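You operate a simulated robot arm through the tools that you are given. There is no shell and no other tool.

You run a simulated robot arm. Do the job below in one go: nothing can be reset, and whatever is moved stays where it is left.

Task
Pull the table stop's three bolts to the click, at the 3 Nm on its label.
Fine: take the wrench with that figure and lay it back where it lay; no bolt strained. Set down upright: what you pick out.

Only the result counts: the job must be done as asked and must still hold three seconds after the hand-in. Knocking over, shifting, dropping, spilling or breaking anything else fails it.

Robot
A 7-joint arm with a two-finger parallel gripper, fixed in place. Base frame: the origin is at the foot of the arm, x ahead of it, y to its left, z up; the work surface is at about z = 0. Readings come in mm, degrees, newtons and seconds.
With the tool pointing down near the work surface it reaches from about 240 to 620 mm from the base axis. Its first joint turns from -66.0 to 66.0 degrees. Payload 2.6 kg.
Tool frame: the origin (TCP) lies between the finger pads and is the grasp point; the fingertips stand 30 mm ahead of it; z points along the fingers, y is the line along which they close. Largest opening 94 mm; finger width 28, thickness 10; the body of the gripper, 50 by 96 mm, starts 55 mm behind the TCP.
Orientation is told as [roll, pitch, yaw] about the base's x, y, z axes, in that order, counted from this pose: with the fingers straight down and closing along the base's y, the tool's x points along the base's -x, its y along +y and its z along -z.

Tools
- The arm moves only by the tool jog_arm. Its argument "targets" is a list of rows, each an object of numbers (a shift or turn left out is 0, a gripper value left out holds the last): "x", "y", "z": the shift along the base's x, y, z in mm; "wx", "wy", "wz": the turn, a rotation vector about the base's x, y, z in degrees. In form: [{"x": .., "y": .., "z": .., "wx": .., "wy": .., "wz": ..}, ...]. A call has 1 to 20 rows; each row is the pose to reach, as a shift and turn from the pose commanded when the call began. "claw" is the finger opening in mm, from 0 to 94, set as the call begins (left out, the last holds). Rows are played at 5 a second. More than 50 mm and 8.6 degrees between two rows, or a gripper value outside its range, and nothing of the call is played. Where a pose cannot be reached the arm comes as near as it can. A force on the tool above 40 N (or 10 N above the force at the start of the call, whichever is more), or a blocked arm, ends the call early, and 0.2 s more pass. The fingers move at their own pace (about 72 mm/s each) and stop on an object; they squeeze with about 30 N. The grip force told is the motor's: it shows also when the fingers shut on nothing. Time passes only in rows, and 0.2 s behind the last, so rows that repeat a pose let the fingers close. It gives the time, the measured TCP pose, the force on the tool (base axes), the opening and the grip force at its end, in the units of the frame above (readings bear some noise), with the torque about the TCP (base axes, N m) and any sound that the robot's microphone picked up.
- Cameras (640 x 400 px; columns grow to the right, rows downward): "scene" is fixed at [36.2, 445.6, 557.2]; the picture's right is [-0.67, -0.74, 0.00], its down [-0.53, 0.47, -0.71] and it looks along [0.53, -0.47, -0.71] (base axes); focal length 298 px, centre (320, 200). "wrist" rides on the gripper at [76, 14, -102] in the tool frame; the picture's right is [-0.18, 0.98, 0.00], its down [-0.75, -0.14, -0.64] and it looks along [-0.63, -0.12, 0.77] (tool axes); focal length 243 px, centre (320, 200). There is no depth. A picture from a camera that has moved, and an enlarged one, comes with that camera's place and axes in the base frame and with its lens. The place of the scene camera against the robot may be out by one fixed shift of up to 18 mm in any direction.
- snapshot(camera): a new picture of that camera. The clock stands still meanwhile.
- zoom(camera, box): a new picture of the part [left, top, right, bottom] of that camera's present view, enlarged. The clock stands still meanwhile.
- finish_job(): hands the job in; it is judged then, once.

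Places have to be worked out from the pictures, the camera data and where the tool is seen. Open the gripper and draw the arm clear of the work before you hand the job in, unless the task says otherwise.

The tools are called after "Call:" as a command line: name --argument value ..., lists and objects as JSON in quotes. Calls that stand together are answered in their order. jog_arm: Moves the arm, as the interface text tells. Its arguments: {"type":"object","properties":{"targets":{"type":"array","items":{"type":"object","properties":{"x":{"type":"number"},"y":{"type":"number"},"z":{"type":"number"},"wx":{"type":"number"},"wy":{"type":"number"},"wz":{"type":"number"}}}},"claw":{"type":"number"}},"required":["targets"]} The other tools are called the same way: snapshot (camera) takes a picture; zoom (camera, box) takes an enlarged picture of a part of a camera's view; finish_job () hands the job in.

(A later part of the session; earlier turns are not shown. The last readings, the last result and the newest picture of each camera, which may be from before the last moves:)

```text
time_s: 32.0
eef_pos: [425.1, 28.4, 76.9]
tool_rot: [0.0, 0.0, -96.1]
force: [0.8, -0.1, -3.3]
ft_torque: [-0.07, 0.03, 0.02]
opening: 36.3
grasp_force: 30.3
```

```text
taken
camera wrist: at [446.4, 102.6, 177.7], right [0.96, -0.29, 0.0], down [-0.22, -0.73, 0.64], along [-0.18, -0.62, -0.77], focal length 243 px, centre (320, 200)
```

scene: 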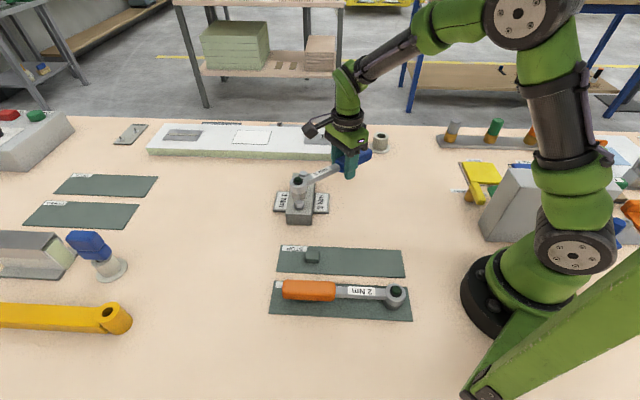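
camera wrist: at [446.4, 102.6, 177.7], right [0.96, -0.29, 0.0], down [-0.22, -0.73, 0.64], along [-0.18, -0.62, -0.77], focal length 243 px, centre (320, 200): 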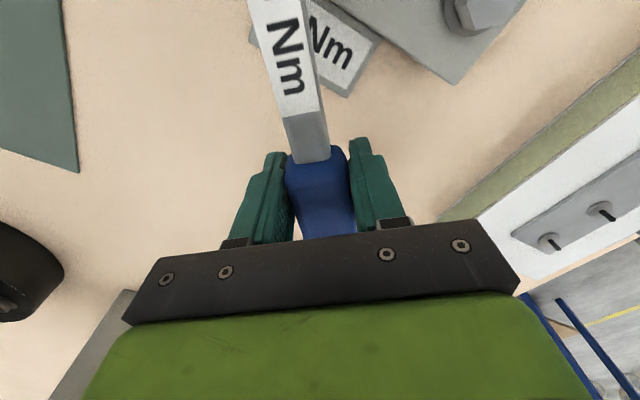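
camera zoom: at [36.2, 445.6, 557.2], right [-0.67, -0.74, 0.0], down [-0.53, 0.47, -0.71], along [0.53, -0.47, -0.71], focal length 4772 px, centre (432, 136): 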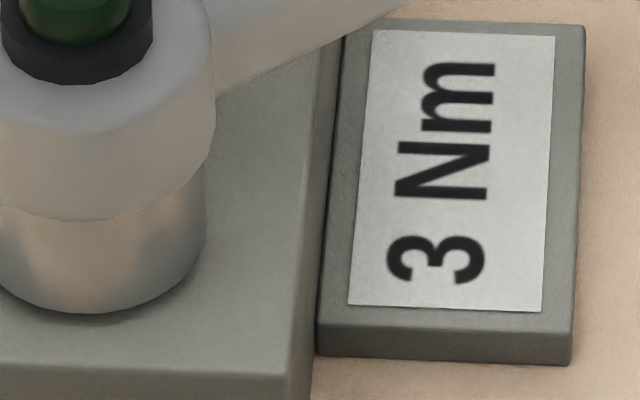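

The shadow under the rim is tight, so it is close to the block or washer. I'll keep stepping down 1 mm at a time to feel where it rests.

Call:
jog_arm --targets '[{"z": -1}, {"z": -1}]'

Call:
jog_arm --targets '[{"z": -1}, {"z": -1}]'

Call:
jog_arm --targets '[{"z": -1}, {"z": -1}]'

Call:
zoom --camera "scene" --box '[295, 172, 335, 217]'

```text
time_s: 32.6
eef_pos: [423.9, 28.8, 75.0]
tool_rot: [0.0, 0.1, -96.0]
force: [-0.5, -0.4, -3.3]
ft_torque: [-0.06, 0.03, 0.0]
opening: 36.2
grasp_force: 30.0
```

```text
time_s: 33.2
eef_pos: [425.1, 28.9, 72.7]
tool_rot: [0.0, 0.0, -95.9]
force: [0.3, 0.5, -3.8]
ft_torque: [-0.1, 0.04, 0.01]
opening: 36.4
grasp_force: 29.4
```

```text
time_s: 33.8
eef_pos: [424.3, 29.5, 72.1]
tool_rot: [0.0, 0.0, -96.0]
force: [-0.6, -0.7, -3.6]
ft_torque: [-0.07, 0.03, 0.01]
opening: 36.4
grasp_force: 30.4
```

```text
8.89 times, centred on (315, 194) of scene
camera zoom: at [36.2, 445.6, 557.2], right [-0.67, -0.74, 0.0], down [-0.53, 0.47, -0.71], along [0.53, -0.47, -0.71], focal length 2651 px, centre (364, 249)
```

zoom: 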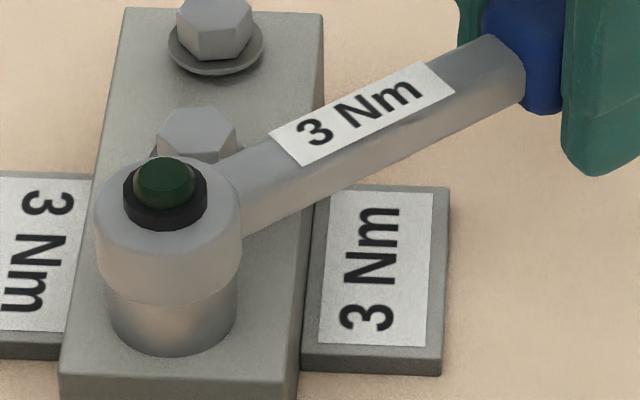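

Still no resistance at TCP z of about 72. I'll keep going down in 1 mm steps to find the seat.

Call:
jog_arm --targets '[{"z": -1}, {"z": -1}]'

Call:
jog_arm --targets '[{"z": -1}, {"z": -1}]'

Call:
zoom --camera "scene" --box '[295, 172, 335, 217]'

```text
time_s: 34.4
eef_pos: [425.5, 27.6, 72.1]
tool_rot: [-0.1, 0.0, -96.0]
force: [-0.8, -0.3, -0.3]
ft_torque: [0.24, -0.01, 0.05]
opening: 36.2
grasp_force: 29.9
```

```text
time_s: 35.0
eef_pos: [425.5, 29.5, 71.9]
tool_rot: [0.1, -0.1, -96.1]
force: [-2.6, -3.2, 7.4]
ft_torque: [1.06, -0.02, 0.19]
opening: 36.3
grasp_force: 29.9
```

```text
8.89 times, centred on (315, 194) of scene
camera zoom: at [36.1, 445.6, 557.2], right [-0.67, -0.74, 0.0], down [-0.53, 0.47, -0.71], along [0.53, -0.47, -0.71], focal length 2651 px, centre (364, 249)
```

zoom: 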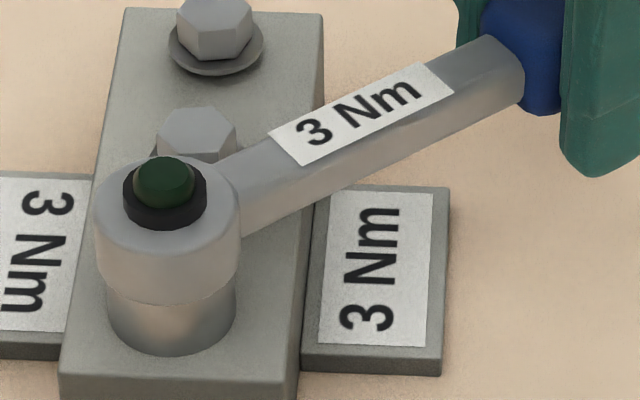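

Contact: upward force rose by about 11 N at TCP z of about 71, which matches the washer height, so the socket is down over the head. I'll zoom in to verify the centring.

Call:
zoom --camera "scene" --box '[282, 186, 322, 214]'

```text
14.29 times, centred on (302, 200) of scene
camera zoom: at [36.1, 445.6, 557.2], right [-0.67, -0.74, 0.0], down [-0.53, 0.47, -0.71], along [0.53, -0.47, -0.71], focal length 4261 px, centre (577, 200)
```

zoom: 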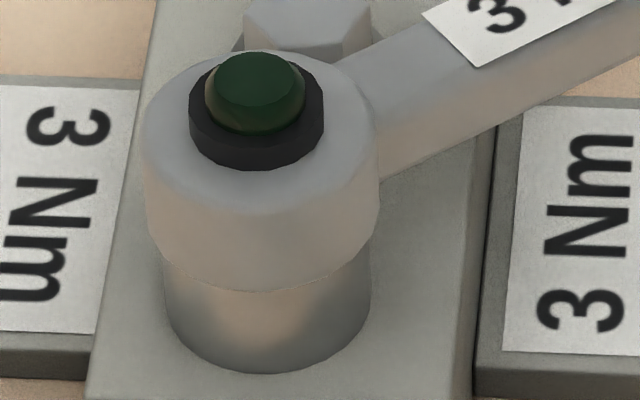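

The contact is at the handle-side rim, which fits a socket resting flat on the washer. I'll relieve the vertical push by 1 mm and gently probe sideways play to find whether the bolt head is inside the socket and where its centre is.

Call:
jog_arm --targets '[{"z": 1.0}, {"z": 1.3}, {"z": 1.3}]'

Call:
jog_arm --targets '[{"x": 1}, {"x": 1}]'

Call:
jog_arm --targets '[{"x": 1}, {"x": 1}]'

```text
time_s: 35.8
eef_pos: [424.7, 30.3, 71.5]
tool_rot: [-0.1, 0.0, -96.1]
force: [1.5, -0.6, -1.2]
ft_torque: [0.14, -0.07, -0.17]
opening: 36.1
grasp_force: 29.8
```

```text
time_s: 36.4
eef_pos: [426.4, 28.2, 71.0]
tool_rot: [0.0, 0.0, -96.0]
force: [-0.8, -0.9, -1.9]
ft_torque: [0.08, -0.03, 0.06]
opening: 36.5
grasp_force: 30.3
```

```text
time_s: 37.0
eef_pos: [427.7, 28.0, 71.3]
tool_rot: [-0.1, 0.1, -96.0]
force: [-8.7, -3.0, 2.2]
ft_torque: [0.47, 0.03, 0.89]
opening: 36.2
grasp_force: 30.3
```

The socket pushes back laterally at the head (lever of about 0.11 m), so the bolt head is inside the socket. I'll probe the other way to find the middle of the play.

Call:
jog_arm --targets '[{"x": -2}, {"x": -2}]'

Call:
jog_arm --targets '[{"x": -1}, {"x": -1}]'

Call:
jog_arm --targets '[{"x": -1}, {"x": -1}]'

```text
time_s: 37.6
eef_pos: [424.5, 29.1, 71.5]
tool_rot: [0.0, 0.0, -96.1]
force: [0.2, -0.2, -4.2]
ft_torque: [-0.07, -0.01, -0.03]
opening: 36.5
grasp_force: 30.2
```

```text
time_s: 38.2
eef_pos: [423.3, 28.5, 71.8]
tool_rot: [0.0, 0.0, -96.1]
force: [-1.3, -0.3, -3.9]
ft_torque: [-0.08, 0.02, 0.0]
opening: 36.6
grasp_force: 29.9
```

```text
time_s: 38.8
eef_pos: [422.3, 27.2, 71.4]
tool_rot: [0.1, 0.0, -96.1]
force: [1.9, 0.1, 0.8]
ft_torque: [0.42, -0.01, -0.14]
opening: 36.2
grasp_force: 30.3
```

The play in x runs from about -2 to +1.2, so its centre is about -0.5. I'll set x there and probe y.

Call:
jog_arm --targets '[{"x": 1.5}, {"x": 1.5}]'

Call:
jog_arm --targets '[{"y": -1.0}, {"y": -1.0}]'

Call:
jog_arm --targets '[{"y": -1.0}, {"y": -1.0}]'

Call:
jog_arm --targets '[{"y": -1.0}, {"y": -1.0}]'

```text
time_s: 39.4
eef_pos: [424.7, 29.1, 70.1]
tool_rot: [0.0, 0.1, -95.9]
force: [-3.6, 0.0, 6.9]
ft_torque: [1.0, -0.02, 0.42]
opening: 36.5
grasp_force: 30.2
```

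```text
time_s: 40.0
eef_pos: [422.0, 26.5, 69.8]
tool_rot: [0.0, 0.0, -96.0]
force: [1.1, 2.6, -3.7]
ft_torque: [0.0, -0.03, -0.11]
opening: 36.3
grasp_force: 30.2
```

```text
time_s: 40.6
eef_pos: [423.6, 27.5, 69.9]
tool_rot: [-0.1, 0.1, -95.9]
force: [-1.2, 7.8, -4.1]
ft_torque: [0.02, 0.01, 0.32]
opening: 36.4
grasp_force: 29.9
```

```text
time_s: 41.2
eef_pos: [424.0, 26.7, 70.9]
tool_rot: [0.0, 0.1, -96.1]
force: [-3.9, 14.1, -4.3]
ft_torque: [0.08, 0.09, 0.63]
opening: 36.1
grasp_force: 30.1
```

Pulling -y meets resistance from about -0.6 mm at roughly 6 N/mm. I'll return and probe +y.

Call:
jog_arm --targets '[{"y": 2.0, "z": 1}, {"y": 3.5, "z": 1}, {"y": 3.5, "z": 1}]'

Call:
jog_arm --targets '[{"y": 1.0}, {"y": 1.0}]'

Call:
jog_arm --targets '[{"y": 1.0}, {"y": 1.0}]'

Call:
jog_arm --targets '[{"y": 1.0}, {"y": 1.0}]'

```text
time_s: 42.0
eef_pos: [424.6, 26.8, 71.5]
tool_rot: [0.1, 0.0, -96.1]
force: [-0.5, 3.3, -3.4]
ft_torque: [-0.12, 0.02, 0.17]
opening: 36.4
grasp_force: 29.8
```

```text
time_s: 42.6
eef_pos: [424.1, 28.8, 71.8]
tool_rot: [0.0, -0.1, -96.2]
force: [-0.7, -1.0, -4.0]
ft_torque: [-0.03, -0.04, -0.02]
opening: 36.1
grasp_force: 29.8
```

```text
time_s: 43.2
eef_pos: [423.9, 28.6, 71.3]
tool_rot: [0.2, -0.1, -96.1]
force: [0.3, -12.3, -1.2]
ft_torque: [-0.08, 0.01, -0.08]
opening: 36.3
grasp_force: 30.0
```

```text
time_s: 43.8
eef_pos: [423.7, 28.9, 72.7]
tool_rot: [0.1, -0.2, -96.2]
force: [-0.8, -21.8, 2.3]
ft_torque: [0.0, -0.07, -0.25]
opening: 36.3
grasp_force: 30.5
```

Play in y runs from -0.6 to +1.4, so the socket is truly captured on the bolt with its centre at commanded (424.9, 28.4). I'll centre it and turn clockwise 2° about the bolt, reading the torque.

Call:
jog_arm --targets '[{"y": -1.5, "z": -0.3}, {"y": -3.1, "z": -0.5}, {"y": -3.1, "z": -0.5}]'

Call:
jog_arm --targets '[{"x": -2.27, "y": 0.26, "wz": -1}, {"x": -4.53, "y": 0.56, "wz": -2}]'

```text
time_s: 44.6
eef_pos: [424.0, 28.4, 71.8]
tool_rot: [0.0, 0.1, -96.0]
force: [0.2, -7.2, -1.8]
ft_torque: [0.06, 0.02, -0.06]
opening: 36.3
grasp_force: 29.8
```

```text
time_s: 45.2
eef_pos: [419.3, 29.6, 70.2]
tool_rot: [-0.1, 0.0, -97.9]
force: [-1.0, -2.6, -3.5]
ft_torque: [-0.16, 0.07, 0.13]
opening: 36.4
grasp_force: 29.9
```

Torque is still about zero after 2° (hex slack or free run). I'll continue in 2° steps and compute the bolt torque each time.

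Call:
jog_arm --targets '[{"x": -2.25, "y": 0.33, "wz": -1}, {"x": -4.5, "y": 0.71, "wz": -2}]'

Call:
jog_arm --targets '[{"x": -2.24, "y": 0.42, "wz": -1}, {"x": -4.48, "y": 0.87, "wz": -2}]'

```text
time_s: 45.8
eef_pos: [415.8, 29.0, 70.9]
tool_rot: [0.0, 0.1, -100.1]
force: [-0.2, -0.2, -4.6]
ft_torque: [-0.04, 0.02, 0.03]
opening: 36.3
grasp_force: 30.3
```

```text
time_s: 46.4
eef_pos: [411.3, 29.2, 70.5]
tool_rot: [0.0, -0.1, -102.0]
force: [-0.4, 0.0, -3.9]
ft_torque: [-0.07, 0.04, 0.01]
opening: 36.4
grasp_force: 29.9
```

Still free at -102°. I'll carry on a few more steps with reading.

Call:
jog_arm --targets '[{"x": -2.23, "y": 0.5, "wz": -1}, {"x": -4.45, "y": 1.03, "wz": -2}]'

Call:
jog_arm --targets '[{"x": -2.2, "y": 0.57, "wz": -1}, {"x": -4.4, "y": 1.18, "wz": -2}]'

Call:
jog_arm --targets '[{"x": -2.19, "y": 0.65, "wz": -1}, {"x": -4.37, "y": 1.33, "wz": -2}]'

Call:
zoom --camera "scene" --box '[295, 172, 335, 217]'

```text
time_s: 47.0
eef_pos: [407.2, 32.2, 71.5]
tool_rot: [0.1, 0.1, -104.1]
force: [0.1, 0.0, -0.6]
ft_torque: [0.12, -0.03, 0.03]
opening: 36.2
grasp_force: 30.2
```

```text
time_s: 47.6
eef_pos: [402.6, 33.3, 71.8]
tool_rot: [0.0, 0.1, -106.0]
force: [-0.1, -1.3, -4.6]
ft_torque: [-0.18, 0.05, -0.01]
opening: 36.4
grasp_force: 30.1
```

```text
time_s: 48.2
eef_pos: [398.1, 33.3, 72.2]
tool_rot: [0.0, 0.0, -107.9]
force: [-1.5, -1.7, -4.6]
ft_torque: [-0.19, 0.05, 0.12]
opening: 36.2
grasp_force: 30.2
```

```text
8.89 times, centred on (315, 194) of scene
camera zoom: at [36.2, 445.6, 557.2], right [-0.67, -0.74, 0.0], down [-0.53, 0.47, -0.71], along [0.53, -0.47, -0.71], focal length 2651 px, centre (364, 249)
```

zoom: 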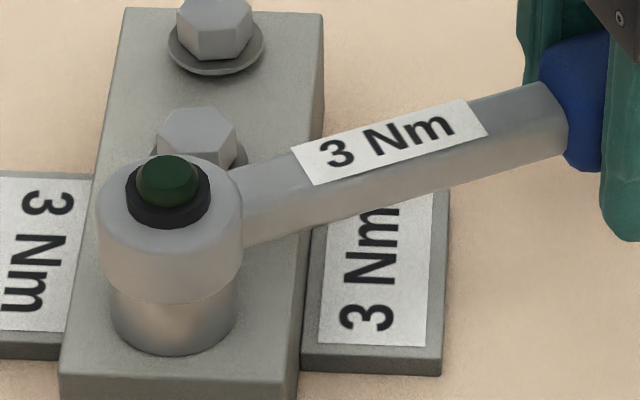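

No torque yet after 12°. With the play I measured, the hex could have over 30° of slack, and engagement may then be stiff. From here I'll use steps of about 1° and read after each.

Call:
jog_arm --targets '[{"x": -2.16, "y": 0.72, "wz": -1}]'

Call:
jog_arm --targets '[{"x": -2.15, "y": 0.76, "wz": -1}]'

```text
time_s: 48.6
eef_pos: [395.9, 35.1, 71.1]
tool_rot: [0.0, -0.1, -108.9]
force: [-2.6, -4.7, -2.2]
ft_torque: [-0.14, 0.06, 0.19]
opening: 36.3
grasp_force: 29.9
```

```text
time_s: 49.0
eef_pos: [394.5, 35.4, 71.6]
tool_rot: [0.0, -0.2, -109.9]
force: [-3.2, -5.7, -2.8]
ft_torque: [-0.25, 0.09, 0.05]
opening: 36.3
grasp_force: 29.8
```

Only a radial push of about 6 N shows, meaning the hand is slightly too close to the bolt, and no torque yet. I'll ease outward 0.7 mm while continuing to turn.

Call:
jog_arm --targets '[{"x": -2.39, "y": 0.1, "wz": -1}]'

Call:
jog_arm --targets '[{"x": -2.12, "y": 0.84, "wz": -1}]'

Call:
jog_arm --targets '[{"x": -2.11, "y": 0.87, "wz": -1}]'

```text
time_s: 49.4
eef_pos: [392.4, 35.5, 70.8]
tool_rot: [-0.1, 0.1, -111.0]
force: [-0.5, -0.1, -4.7]
ft_torque: [-0.06, 0.03, 0.02]
opening: 36.1
grasp_force: 30.2
```

```text
time_s: 49.8
eef_pos: [390.7, 37.1, 72.1]
tool_rot: [0.0, 0.0, -112.1]
force: [1.5, 0.1, -3.4]
ft_torque: [-0.03, 0.04, -0.01]
opening: 36.4
grasp_force: 29.9
```

```text
time_s: 50.2
eef_pos: [386.9, 37.7, 73.2]
tool_rot: [0.0, -0.1, -113.0]
force: [0.3, 0.4, -4.2]
ft_torque: [-0.05, 0.01, -0.02]
opening: 36.4
grasp_force: 29.7
```

Still free at -113°. Continuing in 1° steps.

Call:
jog_arm --targets '[{"x": -2.09, "y": 0.91, "wz": -1}]'

Call:
jog_arm --targets '[{"x": -2.08, "y": 0.95, "wz": -1}]'

Call:
jog_arm --targets '[{"x": -2.06, "y": 0.98, "wz": -1}]'

```text
time_s: 50.6
eef_pos: [385.0, 39.3, 71.5]
tool_rot: [0.0, 0.0, -114.1]
force: [-0.3, 0.1, -3.7]
ft_torque: [-0.04, 0.02, 0.01]
opening: 36.3
grasp_force: 30.0
```

```text
time_s: 51.0
eef_pos: [382.6, 39.6, 71.8]
tool_rot: [0.0, -0.1, -115.0]
force: [0.1, 0.8, -3.4]
ft_torque: [-0.04, 0.02, 0.0]
opening: 36.0
grasp_force: 30.4
```

```text
time_s: 51.4
eef_pos: [380.3, 39.4, 73.6]
tool_rot: [0.0, 0.1, -116.1]
force: [-0.1, -0.2, -4.1]
ft_torque: [-0.05, 0.04, 0.02]
opening: 36.4
grasp_force: 29.8
```

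Still free after 20°. I'll keep turning in 1° steps.

Call:
jog_arm --targets '[{"x": -2.04, "y": 1.02, "z": -0.3, "wz": -1}]'

Call:
jog_arm --targets '[{"x": -2.02, "y": 1.05, "wz": -1}]'

Call:
jog_arm --targets '[{"x": -2.0, "y": 1.09, "wz": -1}]'

Call:
jog_arm --targets '[{"x": -1.98, "y": 1.12, "wz": -1}]'

```text
time_s: 51.8
eef_pos: [378.8, 41.3, 72.5]
tool_rot: [0.0, 0.0, -117.0]
force: [-1.0, -0.8, -3.2]
ft_torque: [-0.05, 0.03, 0.01]
opening: 36.2
grasp_force: 30.1
```

```text
time_s: 52.2
eef_pos: [376.0, 41.8, 71.3]
tool_rot: [0.1, 0.0, -118.0]
force: [-0.2, 0.3, -3.9]
ft_torque: [-0.07, 0.02, 0.03]
opening: 36.4
grasp_force: 29.4
```

```text
time_s: 52.6
eef_pos: [373.6, 43.1, 70.6]
tool_rot: [0.0, 0.0, -119.1]
force: [-0.1, 0.2, -3.5]
ft_torque: [-0.04, 0.04, 0.02]
opening: 36.3
grasp_force: 30.1
```

```text
time_s: 53.0
eef_pos: [372.0, 44.0, 71.8]
tool_rot: [0.1, 0.0, -120.0]
force: [-0.1, -0.3, -2.9]
ft_torque: [-0.07, 0.07, -0.01]
opening: 36.6
grasp_force: 30.3
```

At -120° there is still no torque. I'll check the picture before going on.

Call:
zoom --camera "scene" --box '[282, 160, 352, 217]'

Call:
jog_arm --targets '[{"x": -1.96, "y": 1.16, "wz": -1}]'

Call:
jog_arm --targets '[{"x": -1.93, "y": 1.19, "wz": -1}]'

```text
7.02 times, centred on (317, 188) of scene
camera zoom: at [36.2, 445.6, 557.2], right [-0.67, -0.74, 0.0], down [-0.53, 0.47, -0.71], along [0.53, -0.47, -0.71], focal length 2093 px, centre (341, 281)
```

zoom: 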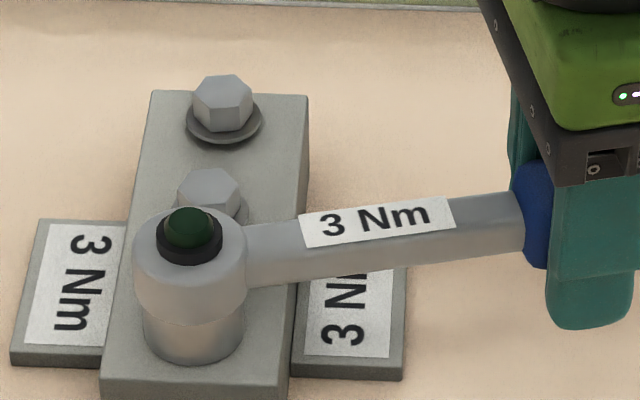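

```text
time_s: 53.4
eef_pos: [371.4, 46.1, 70.8]
tool_rot: [0.0, 0.0, -121.1]
force: [-0.1, 0.6, -4.0]
ft_torque: [-0.06, 0.04, 0.03]
opening: 36.5
grasp_force: 30.1
```

```text
time_s: 53.8
eef_pos: [370.0, 47.4, 72.7]
tool_rot: [0.0, 0.0, -122.1]
force: [0.9, 0.3, -3.8]
ft_torque: [-0.06, 0.04, 0.02]
opening: 36.4
grasp_force: 29.7
```

The socket is still squarely on bolt A. Continuing the turn.

Call:
jog_arm --targets '[{"x": -1.91, "y": 1.23, "wz": -1}]'

Call:
jog_arm --targets '[{"x": -1.89, "y": 1.26, "wz": -1}]'

Call:
jog_arm --targets '[{"x": -1.87, "y": 1.29, "wz": -1}]'

Call:
jog_arm --targets '[{"x": -1.84, "y": 1.33, "wz": -1}]'

```text
time_s: 54.2
eef_pos: [367.3, 49.2, 71.5]
tool_rot: [0.1, 0.0, -123.0]
force: [0.6, -0.2, -3.5]
ft_torque: [-0.01, 0.03, 0.02]
opening: 36.4
grasp_force: 30.3
```

```text
time_s: 54.6
eef_pos: [363.9, 50.2, 72.7]
tool_rot: [-0.1, 0.0, -124.2]
force: [-0.4, -0.2, -4.4]
ft_torque: [-0.09, 0.05, 0.03]
opening: 36.5
grasp_force: 29.8
```

```text
time_s: 55.0
eef_pos: [363.8, 51.5, 72.9]
tool_rot: [0.0, 0.0, -125.1]
force: [-1.0, -1.7, -4.6]
ft_torque: [-0.13, 0.08, 0.06]
opening: 36.4
grasp_force: 29.5
```

```text
time_s: 55.4
eef_pos: [360.6, 52.5, 71.8]
tool_rot: [-0.1, 0.0, -126.1]
force: [-2.6, -3.9, -2.3]
ft_torque: [0.0, 0.0, -0.08]
opening: 36.5
grasp_force: 29.8
```

A small radial push shows again; I'll ease outward 0.5 mm and keep turning.

Call:
jog_arm --targets '[{"x": -2.11, "y": 0.96, "wz": -1}]'

Call:
jog_arm --targets '[{"x": -1.8, "y": 1.39, "wz": -1}]'

Call:
jog_arm --targets '[{"x": -1.77, "y": 1.43, "wz": -1}]'

Call:
jog_arm --targets '[{"x": -1.75, "y": 1.46, "wz": -1}]'

```text
time_s: 55.8
eef_pos: [360.0, 53.8, 72.2]
tool_rot: [0.1, 0.1, -127.0]
force: [-0.3, 0.3, -2.7]
ft_torque: [-0.05, 0.04, 0.03]
opening: 36.4
grasp_force: 29.7
```

```text
time_s: 56.2
eef_pos: [356.5, 55.3, 72.7]
tool_rot: [0.1, 0.0, -128.1]
force: [-0.9, -0.2, -3.6]
ft_torque: [-0.07, 0.03, 0.02]
opening: 36.2
grasp_force: 30.1
```

```text
time_s: 56.6
eef_pos: [355.6, 57.2, 71.9]
tool_rot: [0.0, 0.0, -128.9]
force: [0.7, -0.2, -3.4]
ft_torque: [-0.09, 0.02, -0.02]
opening: 36.4
grasp_force: 29.9
```

```text
time_s: 57.0
eef_pos: [354.0, 58.1, 71.7]
tool_rot: [0.0, -0.1, -130.0]
force: [-0.5, -0.1, -3.3]
ft_torque: [-0.05, 0.05, 0.01]
opening: 36.1
grasp_force: 30.1
```

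34° turned with no torque. I'll continue a bit faster, 2° per call, still reading each time.

Call:
jog_arm --targets '[{"x": -1.72, "y": 1.49, "wz": -1}, {"x": -3.42, "y": 3.01, "wz": -2}]'

Call:
jog_arm --targets '[{"x": -1.67, "y": 1.55, "wz": -1}, {"x": -3.31, "y": 3.13, "wz": -2}]'

Call:
jog_arm --targets '[{"x": -1.61, "y": 1.61, "wz": -1}, {"x": -3.2, "y": 3.25, "wz": -2}]'

```text
time_s: 57.6
eef_pos: [350.5, 60.7, 72.4]
tool_rot: [0.0, 0.0, -132.0]
force: [0.2, 1.2, -3.9]
ft_torque: [-0.05, 0.08, -0.01]
opening: 36.5
grasp_force: 29.9
```

```text
time_s: 58.2
eef_pos: [347.2, 63.3, 71.4]
tool_rot: [0.0, 0.0, -134.1]
force: [0.5, 0.6, -3.7]
ft_torque: [-0.04, 0.05, 0.05]
opening: 36.4
grasp_force: 29.9
```

```text
time_s: 58.8
eef_pos: [344.7, 66.4, 71.9]
tool_rot: [0.0, 0.0, -135.9]
force: [-0.2, -0.2, -3.7]
ft_torque: [-0.06, 0.07, 0.04]
opening: 36.4
grasp_force: 30.1
```

Still free at -136°. I'll carry on to see whether the bolt snugs later in the stroke.

Call:
jog_arm --targets '[{"x": -1.56, "y": 1.67, "wz": -1}, {"x": -3.08, "y": 3.36, "wz": -2}]'

Call:
jog_arm --targets '[{"x": -1.5, "y": 1.72, "wz": -1}, {"x": -2.97, "y": 3.47, "wz": -2}]'

Call:
jog_arm --targets '[{"x": -1.44, "y": 1.77, "wz": -1}, {"x": -2.84, "y": 3.57, "wz": -2}]'

Call:
jog_arm --targets '[{"x": -1.37, "y": 1.82, "wz": -1}, {"x": -2.71, "y": 3.66, "wz": -2}]'

```text
time_s: 59.4
eef_pos: [340.5, 69.4, 72.4]
tool_rot: [0.0, 0.1, -138.1]
force: [0.5, -0.3, -3.1]
ft_torque: [-0.03, 0.04, 0.14]
opening: 36.3
grasp_force: 29.9
```

```text
time_s: 60.0
eef_pos: [339.5, 73.6, 72.0]
tool_rot: [-0.1, 0.0, -139.9]
force: [0.1, -1.0, -2.9]
ft_torque: [-0.07, 0.03, 0.22]
opening: 36.3
grasp_force: 30.5
```

```text
time_s: 60.6
eef_pos: [335.9, 76.9, 71.8]
tool_rot: [0.1, 0.0, -142.2]
force: [0.0, 0.0, -3.3]
ft_torque: [-0.04, 0.05, 0.33]
opening: 36.3
grasp_force: 30.1
```

```text
time_s: 61.2
eef_pos: [332.5, 80.3, 71.1]
tool_rot: [0.0, 0.0, -144.0]
force: [-0.2, -0.1, -3.8]
ft_torque: [-0.03, 0.04, 0.44]
opening: 36.2
grasp_force: 30.0
```

Torque is now building as a pure moment: 0.14, 0.22, 0.33, 0.44 Nm at about 0.05 Nm per degree. So the bolt has run down and is starting to tighten. I'll keep pulling 2° per call and watch for the click.

Call:
jog_arm --targets '[{"x": -1.31, "y": 1.87, "wz": -1}, {"x": -2.59, "y": 3.76, "wz": -2}]'

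Call:
jog_arm --targets '[{"x": -1.24, "y": 1.91, "wz": -1}, {"x": -2.45, "y": 3.84, "wz": -2}]'

Call:
jog_arm --targets '[{"x": -1.17, "y": 1.95, "wz": -1}, {"x": -2.32, "y": 3.93, "wz": -2}]'

```text
time_s: 61.8
eef_pos: [328.9, 83.9, 72.1]
tool_rot: [0.0, 0.0, -146.0]
force: [-0.1, 0.1, -3.8]
ft_torque: [-0.03, 0.09, 0.57]
opening: 36.3
grasp_force: 30.4
```

```text
time_s: 62.4
eef_pos: [327.3, 88.4, 71.7]
tool_rot: [-0.1, 0.0, -148.0]
force: [0.4, 0.1, -3.3]
ft_torque: [-0.06, 0.07, 0.68]
opening: 36.6
grasp_force: 30.1
```

```text
time_s: 63.0
eef_pos: [326.5, 91.9, 72.6]
tool_rot: [0.1, -0.1, -150.1]
force: [0.4, -0.5, -3.5]
ft_torque: [-0.03, 0.1, 0.75]
opening: 36.2
grasp_force: 30.1
```

Torque is now 0.75 Nm at -150°, rising steadily with no side force. Continuing.

Call:
jog_arm --targets '[{"x": -1.11, "y": 1.99, "wz": -1}, {"x": -2.18, "y": 4.0, "wz": -2}]'

Call:
jog_arm --targets '[{"x": -1.03, "y": 2.03, "wz": -1}, {"x": -2.03, "y": 4.08, "wz": -2}]'

Call:
jog_arm --targets '[{"x": -0.96, "y": 2.07, "wz": -1}, {"x": -1.89, "y": 4.15, "wz": -2}]'

Call:
jog_arm --targets '[{"x": -0.89, "y": 2.1, "wz": -1}, {"x": -1.75, "y": 4.21, "wz": -2}]'

```text
time_s: 63.6
eef_pos: [323.6, 96.3, 72.2]
tool_rot: [0.0, 0.0, -151.9]
force: [-0.4, -0.2, -4.0]
ft_torque: [-0.01, 0.08, 0.88]
opening: 36.3
grasp_force: 30.2
```

```text
time_s: 64.2
eef_pos: [320.7, 100.7, 70.9]
tool_rot: [-0.1, 0.0, -154.0]
force: [1.5, -2.5, -2.5]
ft_torque: [-0.02, -0.04, 0.74]
opening: 36.4
grasp_force: 29.6
```

```text
time_s: 64.8
eef_pos: [319.0, 104.3, 72.4]
tool_rot: [0.0, 0.1, -156.2]
force: [2.0, -2.2, -3.0]
ft_torque: [-0.05, -0.09, 0.74]
opening: 36.2
grasp_force: 29.5
```

```text
time_s: 65.4
eef_pos: [316.8, 109.2, 71.8]
tool_rot: [0.0, 0.0, -158.1]
force: [2.3, -5.4, -1.3]
ft_torque: [-0.04, -0.24, 0.43]
opening: 36.2
grasp_force: 30.2
```

Bolt torque computes to about 1.2 Nm at -158°, part of it now carried as side force. I'll keep pulling in 2° steps and check that the wrist follows.

Call:
jog_arm --targets '[{"x": -0.82, "y": 2.13, "wz": -1}, {"x": -1.6, "y": 4.27, "wz": -2}]'

Call:
jog_arm --targets '[{"x": -0.74, "y": 2.16, "wz": -1}, {"x": -1.45, "y": 4.32, "wz": -2}]'

Call:
jog_arm --targets '[{"x": -0.67, "y": 2.18, "wz": -1}, {"x": -1.3, "y": 4.37, "wz": -2}]'

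```text
time_s: 66.0
eef_pos: [315.6, 113.1, 73.0]
tool_rot: [0.0, 0.0, -160.1]
force: [3.7, -4.8, -5.4]
ft_torque: [-0.16, 0.26, 0.55]
opening: 36.2
grasp_force: 29.3
```

```text
time_s: 66.6
eef_pos: [313.3, 117.6, 71.2]
tool_rot: [0.0, 0.0, -162.1]
force: [4.7, -6.7, -4.0]
ft_torque: [-0.16, 0.04, 0.44]
opening: 36.2
grasp_force: 30.0
```

```text
time_s: 67.2
eef_pos: [312.1, 121.4, 72.1]
tool_rot: [0.1, 0.1, -164.1]
force: [5.3, -9.3, -2.3]
ft_torque: [-0.14, -0.24, 0.25]
opening: 36.6
grasp_force: 30.1
```

Bolt torque is about 1.6 Nm at -164°, rising about 0.075 Nm per degree, and the wrist follows well. Continuing.

Call:
jog_arm --targets '[{"x": -0.59, "y": 2.2, "wz": -1}, {"x": -1.15, "y": 4.41, "wz": -2}]'

Call:
jog_arm --targets '[{"x": -0.51, "y": 2.22, "wz": -1}, {"x": -0.99, "y": 4.45, "wz": -2}]'

Call:
jog_arm --targets '[{"x": -0.43, "y": 2.24, "wz": -1}, {"x": -0.83, "y": 4.48, "wz": -2}]'

```text
time_s: 67.8
eef_pos: [311.1, 125.4, 70.5]
tool_rot: [0.0, -0.1, -166.1]
force: [-5.1, -11.9, 7.9]
ft_torque: [0.26, -0.98, 0.48]
opening: 36.3
grasp_force: 29.6
```

```text
time_s: 68.4
eef_pos: [309.9, 130.9, 71.4]
tool_rot: [0.1, 0.0, -168.0]
force: [4.2, -8.6, -6.2]
ft_torque: [-0.2, 0.33, 0.48]
opening: 36.1
grasp_force: 29.9
```

```text
time_s: 69.0
eef_pos: [310.3, 134.6, 71.4]
tool_rot: [0.2, 0.0, -170.1]
force: [3.1, -9.5, -5.4]
ft_torque: [-0.2, 0.21, 0.47]
opening: 36.3
grasp_force: 30.2
```

About 1.76 Nm at -170° (roughly 0.05 Nm per degree), with the wrist still tracking. Continuing with 2° pulls.

Call:
jog_arm --targets '[{"x": -0.35, "y": 2.25, "z": 0.3, "wz": -1}, {"x": -0.67, "y": 4.51, "z": 0.3, "wz": -2}]'

Call:
jog_arm --targets '[{"x": -0.27, "y": 2.26, "wz": -1}, {"x": -0.52, "y": 4.53, "wz": -2}]'

Call:
jog_arm --targets '[{"x": -0.2, "y": 2.27, "wz": -1}, {"x": -0.36, "y": 4.55, "wz": -2}]'

```text
time_s: 69.6
eef_pos: [309.3, 139.7, 71.7]
tool_rot: [0.1, -0.1, -171.9]
force: [3.0, -11.2, -6.3]
ft_torque: [-0.2, 0.46, 0.56]
opening: 36.5
grasp_force: 29.9
```

```text
time_s: 70.2
eef_pos: [307.7, 144.3, 72.5]
tool_rot: [-0.1, 0.0, -174.1]
force: [1.2, -12.0, -5.7]
ft_torque: [-0.23, 0.26, 0.5]
opening: 36.2
grasp_force: 30.4
```

```text
time_s: 70.8
eef_pos: [307.0, 148.2, 72.1]
tool_rot: [0.0, -0.1, -176.0]
force: [3.9, -11.7, -7.3]
ft_torque: [-0.2, 0.39, 0.69]
opening: 36.2
grasp_force: 30.3
```

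Torque is about 2.25 Nm at -176°. The next pulls go 1° to 2° at a time, checking each.

Call:
jog_arm --targets '[{"x": -0.14, "y": 2.28, "wz": -1}, {"x": -0.24, "y": 4.56, "wz": -2}]'

Call:
jog_arm --targets '[{"x": -0.06, "y": 2.28, "wz": -1}, {"x": -0.08, "y": 4.56, "wz": -2}]'

```text
time_s: 71.4
eef_pos: [308.3, 153.0, 71.7]
tool_rot: [0.1, -0.2, -177.9]
force: [0.5, -11.7, -6.1]
ft_torque: [-0.24, 0.45, 0.73]
opening: 36.4
grasp_force: 29.9
```

```text
time_s: 72.0
eef_pos: [308.0, 156.7, 72.5]
tool_rot: [0.0, 0.0, 179.9]
force: [-4.4, -15.6, -0.8]
ft_torque: [-0.3, -0.29, 0.43]
opening: 36.2
grasp_force: 30.2
```

About 2.47 Nm at -180°. I'll go on in 1° pulls.

Call:
jog_arm --targets '[{"x": 0.02, "y": 2.28, "wz": -1}]'

Call:
jog_arm --targets '[{"x": 0.06, "y": 2.28, "wz": -1}]'

Call:
jog_arm --targets '[{"x": 0.1, "y": 2.28, "wz": -1}]'

```text
time_s: 72.4
eef_pos: [308.3, 159.7, 71.8]
tool_rot: [-0.2, -0.2, 178.9]
force: [-4.5, -16.8, 0.3]
ft_torque: [-0.32, -0.3, 0.31]
opening: 36.2
grasp_force: 29.9
```

```text
time_s: 72.8
eef_pos: [307.9, 160.8, 69.5]
tool_rot: [-0.3, -0.6, 178.1]
force: [-24.3, -12.3, 10.9]
ft_torque: [-0.05, -0.81, 0.69]
opening: 36.6
grasp_force: 29.7
out of reach, approached as far as the arm can: row 1
```

```text
time_s: 73.2
eef_pos: [309.5, 159.2, 66.7]
tool_rot: [-0.1, -0.9, 177.0]
force: [-37.4, -10.9, 9.5]
ft_torque: [-0.01, -0.53, 0.67]
opening: 37.3
grasp_force: 30.3
out of reach, approached as far as the arm can: row 1
```

The wrist limit is reached just past -181°, with the bolt at about 2.5 Nm and no click yet. I'll back out of the limit to -180° and then a bit further, seeing how the torque releases.

Call:
jog_arm --targets '[{"x": -0.1, "y": -2.28, "wz": 1}, {"x": -0.16, "y": -4.56, "wz": 2}, {"x": -0.18, "y": -6.84, "wz": 3}]'

Call:
jog_arm --targets '[{"x": 0.02, "y": -2.28, "wz": 1}]'

Call:
jog_arm --targets '[{"x": 0.06, "y": -2.28, "wz": 1}]'

```text
time_s: 74.0
eef_pos: [308.5, 152.4, 68.2]
tool_rot: [0.0, -1.0, 179.7]
force: [-38.5, -3.5, 6.6]
ft_torque: [-0.09, -0.1, 0.74]
opening: 37.3
grasp_force: 29.8
```

```text
time_s: 74.4
eef_pos: [309.1, 151.1, 67.7]
tool_rot: [0.1, -0.8, -179.2]
force: [-34.3, 0.1, 2.7]
ft_torque: [-0.07, 0.28, 0.84]
opening: 37.2
grasp_force: 30.5
```

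```text
time_s: 74.8
eef_pos: [308.7, 147.1, 66.7]
tool_rot: [-0.1, -0.8, -178.2]
force: [-32.2, 2.2, 0.8]
ft_torque: [-0.03, 0.4, 0.82]
opening: 37.5
grasp_force: 30.1
```

The arm settled off-pose (5 mm low, 6 mm behind, pitch -0.8°) because the limit pose was replaced by the nearest reachable one; bolt torque has dropped to about 0.4 Nm. I'll straighten the tool and bring it back to the proper height and radius.

Call:
jog_arm --targets '[{"x": -0.5, "z": 2.5, "wy": 0.4, "wz": 1.3}, {"x": -1.0, "z": 5, "wy": 0.8, "wz": 2.7}, {"x": -1.0, "z": 5, "wy": 0.8, "wz": 2.7}]'

Call:
zoom --camera "scene" --box '[282, 160, 382, 240]'

Call:
snapshot --camera "wrist"

```text
time_s: 75.6
eef_pos: [312.1, 147.5, 71.9]
tool_rot: [0.1, -1.0, -175.5]
force: [-19.1, -1.6, -4.5]
ft_torque: [-0.05, 0.53, 0.19]
opening: 36.4
grasp_force: 30.7
```

```text
5.00 times, centred on (332, 200) of scene
camera zoom: at [36.2, 445.6, 557.2], right [-0.67, -0.74, 0.0], down [-0.53, 0.47, -0.71], along [0.53, -0.47, -0.71], focal length 1491 px, centre (260, 200)
```

zoom: 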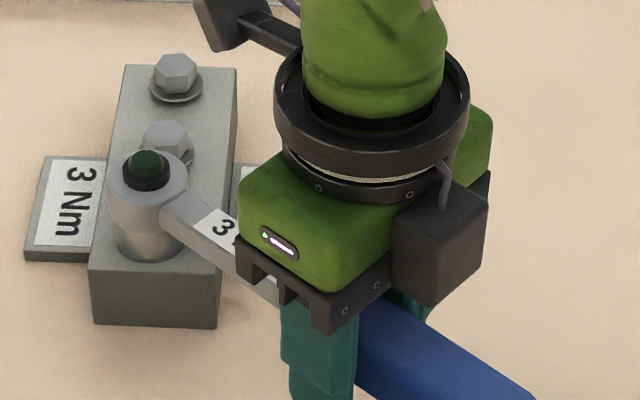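

```text
taken
camera wrist: at [390.6, 139.2, 173.0], right [-0.11, -0.99, 0.0], down [-0.75, 0.08, 0.66], along [-0.65, 0.07, -0.76], focal length 243 px, centre (320, 200)
```

wrist: 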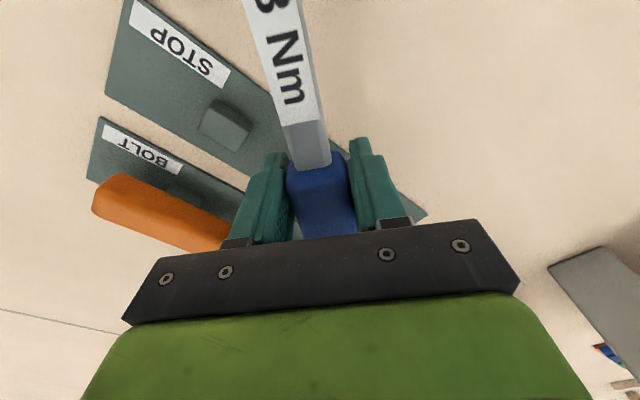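

The hand is about 4 mm too close to the bolt and still pushing 19 N radially. I'll ease outward along -x to release that.

Call:
jog_arm --targets '[{"x": -1.5}, {"x": -3}, {"x": -3}]'

Call:
jog_arm --targets '[{"x": 0}, {"x": 0}]'

```text
time_s: 76.4
eef_pos: [311.7, 147.7, 73.9]
tool_rot: [0.0, -0.5, -175.4]
force: [0.8, -3.9, -3.7]
ft_torque: [-0.16, -0.12, -0.16]
opening: 36.1
grasp_force: 29.8
```

```text
time_s: 77.0
eef_pos: [310.5, 148.5, 71.9]
tool_rot: [0.1, -0.8, -175.3]
force: [1.9, -4.9, -2.6]
ft_torque: [-0.14, -0.13, -0.16]
opening: 36.5
grasp_force: 30.3
```

The radial load is gone; the handle slid about 3 mm in the grip, so the lever is now about 127 mm, and only about 0.5 Nm remains on the bolt. I'll back off about 1° to unload it and level the pitch before lifting off to re-index the hex.

Call:
jog_arm --targets '[{"x": 0.18, "y": -2.2, "wy": 0.35, "wz": 1}, {"x": 0.18, "y": -2.2, "wy": 0.7, "wz": 1}, {"x": 0.18, "y": -2.2, "wy": 0.7, "wz": 1}]'

```text
time_s: 77.8
eef_pos: [309.9, 146.1, 72.6]
tool_rot: [-0.3, -1.4, -174.2]
force: [0.7, -0.3, 4.0]
ft_torque: [-0.03, -1.02, 0.0]
opening: 36.2
grasp_force: 29.9
```

The reported pitch axis is flipped at this yaw, so my correction went the wrong way. I'll undo it with wy = -1.4.

Call:
jog_arm --targets '[{"wx": -0.08, "wy": -0.7}, {"wx": -0.15, "wy": -1.4}, {"wx": -0.15, "wy": -1.4}]'

```text
time_s: 78.6
eef_pos: [309.5, 146.7, 72.8]
tool_rot: [0.2, -0.2, -174.2]
force: [2.1, 0.1, -4.3]
ft_torque: [0.01, 0.17, 0.15]
opening: 36.0
grasp_force: 29.3
```

The tool is level again and essentially load-free. I'll lift the socket straight up 28 mm and look at bolt A.

Call:
jog_arm --targets '[{"z": 4}, {"z": 10}, {"z": 18}, {"z": 28}, {"z": 28}]'

Call:
zoom --camera "scene" --box '[282, 165, 332, 217]'

Call:
snapshot --camera "wrist"

```text
time_s: 79.8
eef_pos: [308.4, 145.6, 101.9]
tool_rot: [0.2, 0.0, -174.2]
force: [0.5, 0.3, -3.4]
ft_torque: [0.05, 0.08, 0.0]
opening: 36.1
grasp_force: 30.3
```

```text
7.69 times, centred on (307, 191) of scene
camera zoom: at [36.2, 445.6, 557.2], right [-0.67, -0.74, 0.0], down [-0.53, 0.47, -0.71], along [0.53, -0.47, -0.71], focal length 2294 px, centre (420, 269)
```

zoom: 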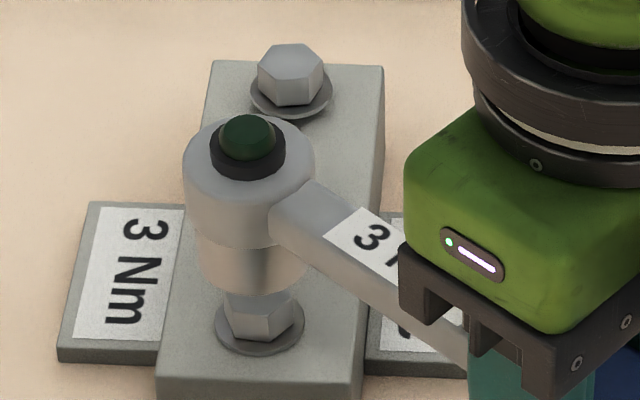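

```text
taken
camera wrist: at [385.9, 139.6, 204.2], right [-0.09, -1.0, 0.0], down [-0.76, 0.07, 0.64], along [-0.64, 0.05, -0.77], focal length 243 px, centre (320, 200)
```

wrist: 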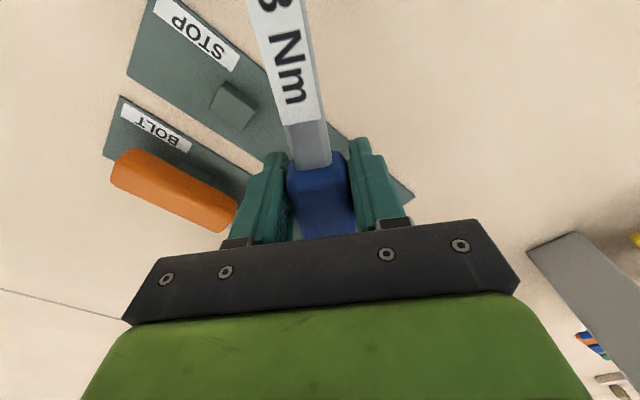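

Bolt A's hex looks rotated from before. I'll zoom in on it.

Call:
zoom --camera "scene" --box '[287, 196, 317, 214]'

```text
16.00 times, centred on (302, 205) of scene
camera zoom: at [36.2, 445.6, 557.2], right [-0.67, -0.74, 0.0], down [-0.53, 0.47, -0.71], along [0.53, -0.47, -0.71], focal length 4772 px, centre (608, 120)
```

zoom: 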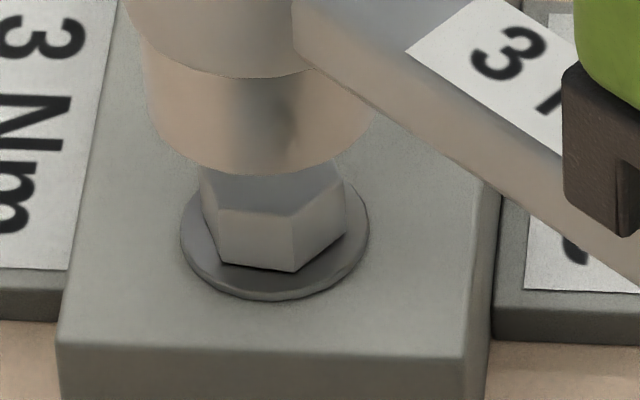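

Bolt A's corners now sit at about 33° (mod 60) against -6° at first, so it has turned about 81° with the wrench and the drive fits at flats-aligned angles. I'll average a few readings of the present pose, since the commanded reference shifted at the limit.

Call:
jog_arm --targets '[{"z": 0}]'

Call:
jog_arm --targets '[{"z": 0}]'

Call:
jog_arm --targets '[{"z": 0}]'

Call:
jog_arm --targets '[{"z": 0}]'

```text
time_s: 80.2
eef_pos: [309.6, 145.5, 103.1]
tool_rot: [0.2, -0.2, -174.4]
force: [0.4, 0.6, -3.7]
ft_torque: [-0.02, 0.09, 0.01]
opening: 36.3
grasp_force: 29.9
```

```text
time_s: 80.6
eef_pos: [307.9, 146.8, 100.6]
tool_rot: [0.3, 0.0, -174.4]
force: [0.2, 0.3, -2.9]
ft_torque: [0.0, 0.07, 0.01]
opening: 36.3
grasp_force: 29.9
```

```text
time_s: 81.0
eef_pos: [308.2, 145.7, 101.2]
tool_rot: [0.2, -0.1, -174.3]
force: [-0.3, -0.5, -3.6]
ft_torque: [-0.04, 0.06, 0.01]
opening: 36.2
grasp_force: 29.9
```

```text
time_s: 81.4
eef_pos: [308.3, 144.8, 102.0]
tool_rot: [0.2, -0.1, -174.3]
force: [-0.3, 0.1, -3.6]
ft_torque: [0.01, 0.09, 0.02]
opening: 36.1
grasp_force: 30.1
```

Averaged pose: (308.5, 145.7, 101.8) at yaw -174.3°. I'll swing back 60° (one hex index) on an arc around bolt A at this height, to -114.3°.

Call:
jog_arm --targets '[{"x": 2.1, "y": -17.6, "wz": 7.5}, {"x": 7.1, "y": -33.8, "wz": 15}, {"x": 14.1, "y": -49.3, "wz": 22.5}, {"x": 23.1, "y": -63.7, "wz": 30}, {"x": 33.8, "y": -76.8, "wz": 37.5}, {"x": 46.2, "y": -88.4, "wz": 45}, {"x": 60.0, "y": -98.2, "wz": 52.5}, {"x": 75.0, "y": -106.2, "wz": 60}, {"x": 75.0, "y": -106.2, "wz": 60}]'

Call:
zoom --camera "scene" --box '[287, 185, 317, 214]'

```text
time_s: 83.4
eef_pos: [384.8, 41.2, 100.2]
tool_rot: [0.2, -0.1, -114.1]
force: [0.1, 0.1, -3.8]
ft_torque: [-0.04, 0.03, -0.02]
opening: 36.3
grasp_force: 29.9
```

```text
13.79 times, centred on (302, 200) of scene
camera zoom: at [36.2, 445.6, 557.2], right [-0.67, -0.74, 0.0], down [-0.53, 0.47, -0.71], along [0.53, -0.47, -0.71], focal length 4114 px, centre (568, 207)
```

zoom: 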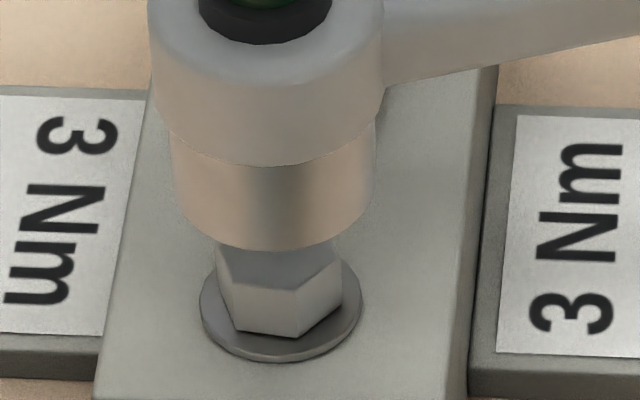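

The socket is laterally aligned over bolt A, and the bolt's flange now sits lower than at first, so it has screwed down onto the block. I'll lower the socket again, stepwise.

Call:
jog_arm --targets '[{"x": 0.4, "y": -0.4, "z": -6}, {"x": 0.4, "y": -0.4, "z": -12}, {"x": 0.4, "y": -0.4, "z": -16}, {"x": 0.4, "y": -0.4, "z": -16}]'

Call:
jog_arm --targets '[{"z": -2}, {"z": -4}, {"z": -6}]'

Call:
jog_arm --targets '[{"z": -2}, {"z": -4}, {"z": -6}]'

```text
time_s: 84.4
eef_pos: [385.9, 40.4, 84.8]
tool_rot: [0.2, -0.1, -114.2]
force: [0.2, -0.1, -4.1]
ft_torque: [-0.08, 0.0, -0.02]
opening: 36.1
grasp_force: 30.2
```

```text
time_s: 85.2
eef_pos: [384.6, 40.1, 78.6]
tool_rot: [0.2, -0.2, -114.3]
force: [-0.2, -0.6, -3.8]
ft_torque: [-0.09, 0.0, -0.02]
opening: 36.3
grasp_force: 29.7
```

```text
time_s: 86.0
eef_pos: [385.7, 39.4, 73.1]
tool_rot: [0.2, 0.0, -114.2]
force: [0.9, 3.6, -2.3]
ft_torque: [0.19, -0.08, -0.06]
opening: 36.4
grasp_force: 29.9
```

Seated at z of about 73 with only light forces. I'll ease 0.4 mm inward, go down the last 1.5 mm, then begin pulling in small steps.

Call:
jog_arm --targets '[{"x": 0.15, "y": 0.4, "z": -0.8}, {"x": 0.15, "y": 0.4, "z": -1.5}, {"x": 0.15, "y": 0.4, "z": -1.5}]'

Call:
jog_arm --targets '[{"x": -2.06, "y": 0.95, "wz": -1}]'

Call:
jog_arm --targets '[{"x": -2.04, "y": 0.98, "wz": -1}]'

```text
time_s: 86.8
eef_pos: [384.2, 41.4, 70.7]
tool_rot: [0.2, -0.3, -114.3]
force: [0.4, 0.2, -4.3]
ft_torque: [-0.04, 0.05, 0.01]
opening: 36.0
grasp_force: 30.1
```

```text
time_s: 87.2
eef_pos: [384.4, 42.4, 72.4]
tool_rot: [0.2, -0.2, -115.2]
force: [-0.5, 0.0, -4.2]
ft_torque: [-0.04, 0.03, 0.27]
opening: 36.3
grasp_force: 30.6
```

```text
time_s: 87.6
eef_pos: [381.7, 42.8, 71.7]
tool_rot: [0.2, -0.1, -116.3]
force: [0.4, -0.8, -4.0]
ft_torque: [-0.05, 0.05, 0.64]
opening: 36.3
grasp_force: 30.0
```

Torque picks up at once this time: 0.27 then 0.7 Nm. Continuing in 1° steps.

Call:
jog_arm --targets '[{"x": -2.02, "y": 1.02, "wz": -1}]'

Call:
jog_arm --targets '[{"x": -2.0, "y": 1.06, "wz": -1}]'

```text
time_s: 88.0
eef_pos: [380.9, 43.3, 71.9]
tool_rot: [0.2, -0.1, -117.3]
force: [0.2, -0.5, -3.3]
ft_torque: [-0.06, 0.05, 0.92]
opening: 36.4
grasp_force: 29.5
```

```text
time_s: 88.4
eef_pos: [378.7, 44.2, 71.1]
tool_rot: [0.2, -0.1, -118.1]
force: [-0.2, 0.4, -4.0]
ft_torque: [-0.04, 0.05, 1.15]
opening: 36.2
grasp_force: 29.2
```

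About 1.1 Nm at -118.3°. Continuing 1° at a time.

Call:
jog_arm --targets '[{"x": -1.98, "y": 1.09, "wz": -1}]'

Call:
jog_arm --targets '[{"x": -1.96, "y": 1.13, "wz": -1}]'

```text
time_s: 88.8
eef_pos: [375.9, 45.8, 73.2]
tool_rot: [0.2, 0.0, -119.3]
force: [-0.3, -0.5, -3.8]
ft_torque: [-0.01, 0.01, 1.36]
opening: 36.6
grasp_force: 30.0
```

```text
time_s: 89.2
eef_pos: [374.7, 46.4, 72.6]
tool_rot: [0.3, -0.1, -120.3]
force: [2.8, -1.6, -5.0]
ft_torque: [-0.22, 0.08, 1.11]
opening: 36.9
grasp_force: 29.9
```

About 1.5 Nm at -120.3°, with side force starting to share. Continuing.

Call:
jog_arm --targets '[{"x": -1.94, "y": 1.16, "wz": -1}]'

Call:
jog_arm --targets '[{"x": -1.92, "y": 1.19, "wz": -1}]'

```text
time_s: 89.6
eef_pos: [371.8, 48.5, 72.3]
tool_rot: [0.3, -0.2, -121.4]
force: [4.6, -1.6, -4.1]
ft_torque: [-0.16, -0.02, 1.15]
opening: 36.7
grasp_force: 29.7
```

```text
time_s: 90.0
eef_pos: [370.8, 48.8, 71.7]
tool_rot: [0.3, -0.1, -122.2]
force: [11.3, -1.9, -6.7]
ft_torque: [-0.31, -0.01, 0.91]
opening: 36.9
grasp_force: 30.1
```

Now about 2.3 Nm. I'll switch to 0.5° steps.

Call:
jog_arm --targets '[{"x": -0.95, "y": 0.61, "wz": -0.5}]'

```text
time_s: 90.4
eef_pos: [369.2, 49.1, 71.7]
tool_rot: [0.3, -0.2, -122.9]
force: [14.6, -5.0, -8.1]
ft_torque: [-0.53, 0.07, 0.55]
opening: 36.7
grasp_force: 30.1
```

About 2.48 Nm, with no click yet. Another 0.5°.

Call:
jog_arm --targets '[{"x": -0.95, "y": 0.62, "wz": -0.5}]'

```text
time_s: 90.8
eef_pos: [369.2, 50.1, 71.8]
tool_rot: [0.3, 0.0, -123.4]
force: [11.5, -9.6, -3.5]
ft_torque: [-0.26, -0.15, 0.67]
opening: 36.7
grasp_force: 29.9
```

About 2.59 Nm. Another 0.5°.

Call:
jog_arm --targets '[{"x": -0.94, "y": 0.63, "wz": -0.5}]'

Call:
jog_arm --targets '[{"x": -0.94, "y": 0.63, "wz": -0.5}]'

```text
time_s: 91.2
eef_pos: [368.3, 50.8, 72.8]
tool_rot: [0.3, 0.0, -123.8]
force: [12.9, -13.0, -5.0]
ft_torque: [-0.36, -0.13, 0.37]
opening: 36.8
grasp_force: 30.3
```

```text
time_s: 91.6
eef_pos: [366.8, 52.4, 72.0]
tool_rot: [0.3, -0.2, -124.3]
force: [13.4, -11.6, -4.1]
ft_torque: [-0.34, -0.16, 0.38]
opening: 36.6
grasp_force: 30.1
```

About 2.65 Nm, creeping up slowly now. Continuing in 0.5° steps and listening for the click.

Call:
jog_arm --targets '[{"x": -0.93, "y": 0.64, "wz": -0.5}]'

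Call:
jog_arm --targets '[{"x": -0.93, "y": 0.65, "wz": -0.5}]'

```text
time_s: 92.0
eef_pos: [365.9, 52.4, 71.4]
tool_rot: [0.3, 0.0, -124.8]
force: [10.5, -12.8, 0.5]
ft_torque: [0.13, -0.47, 0.71]
opening: 36.5
grasp_force: 30.1
```

```text
time_s: 92.4
eef_pos: [365.0, 53.4, 71.1]
tool_rot: [0.3, -0.1, -125.2]
force: [12.8, -10.4, -1.2]
ft_torque: [0.04, -0.43, 0.58]
opening: 36.8
grasp_force: 29.8
```

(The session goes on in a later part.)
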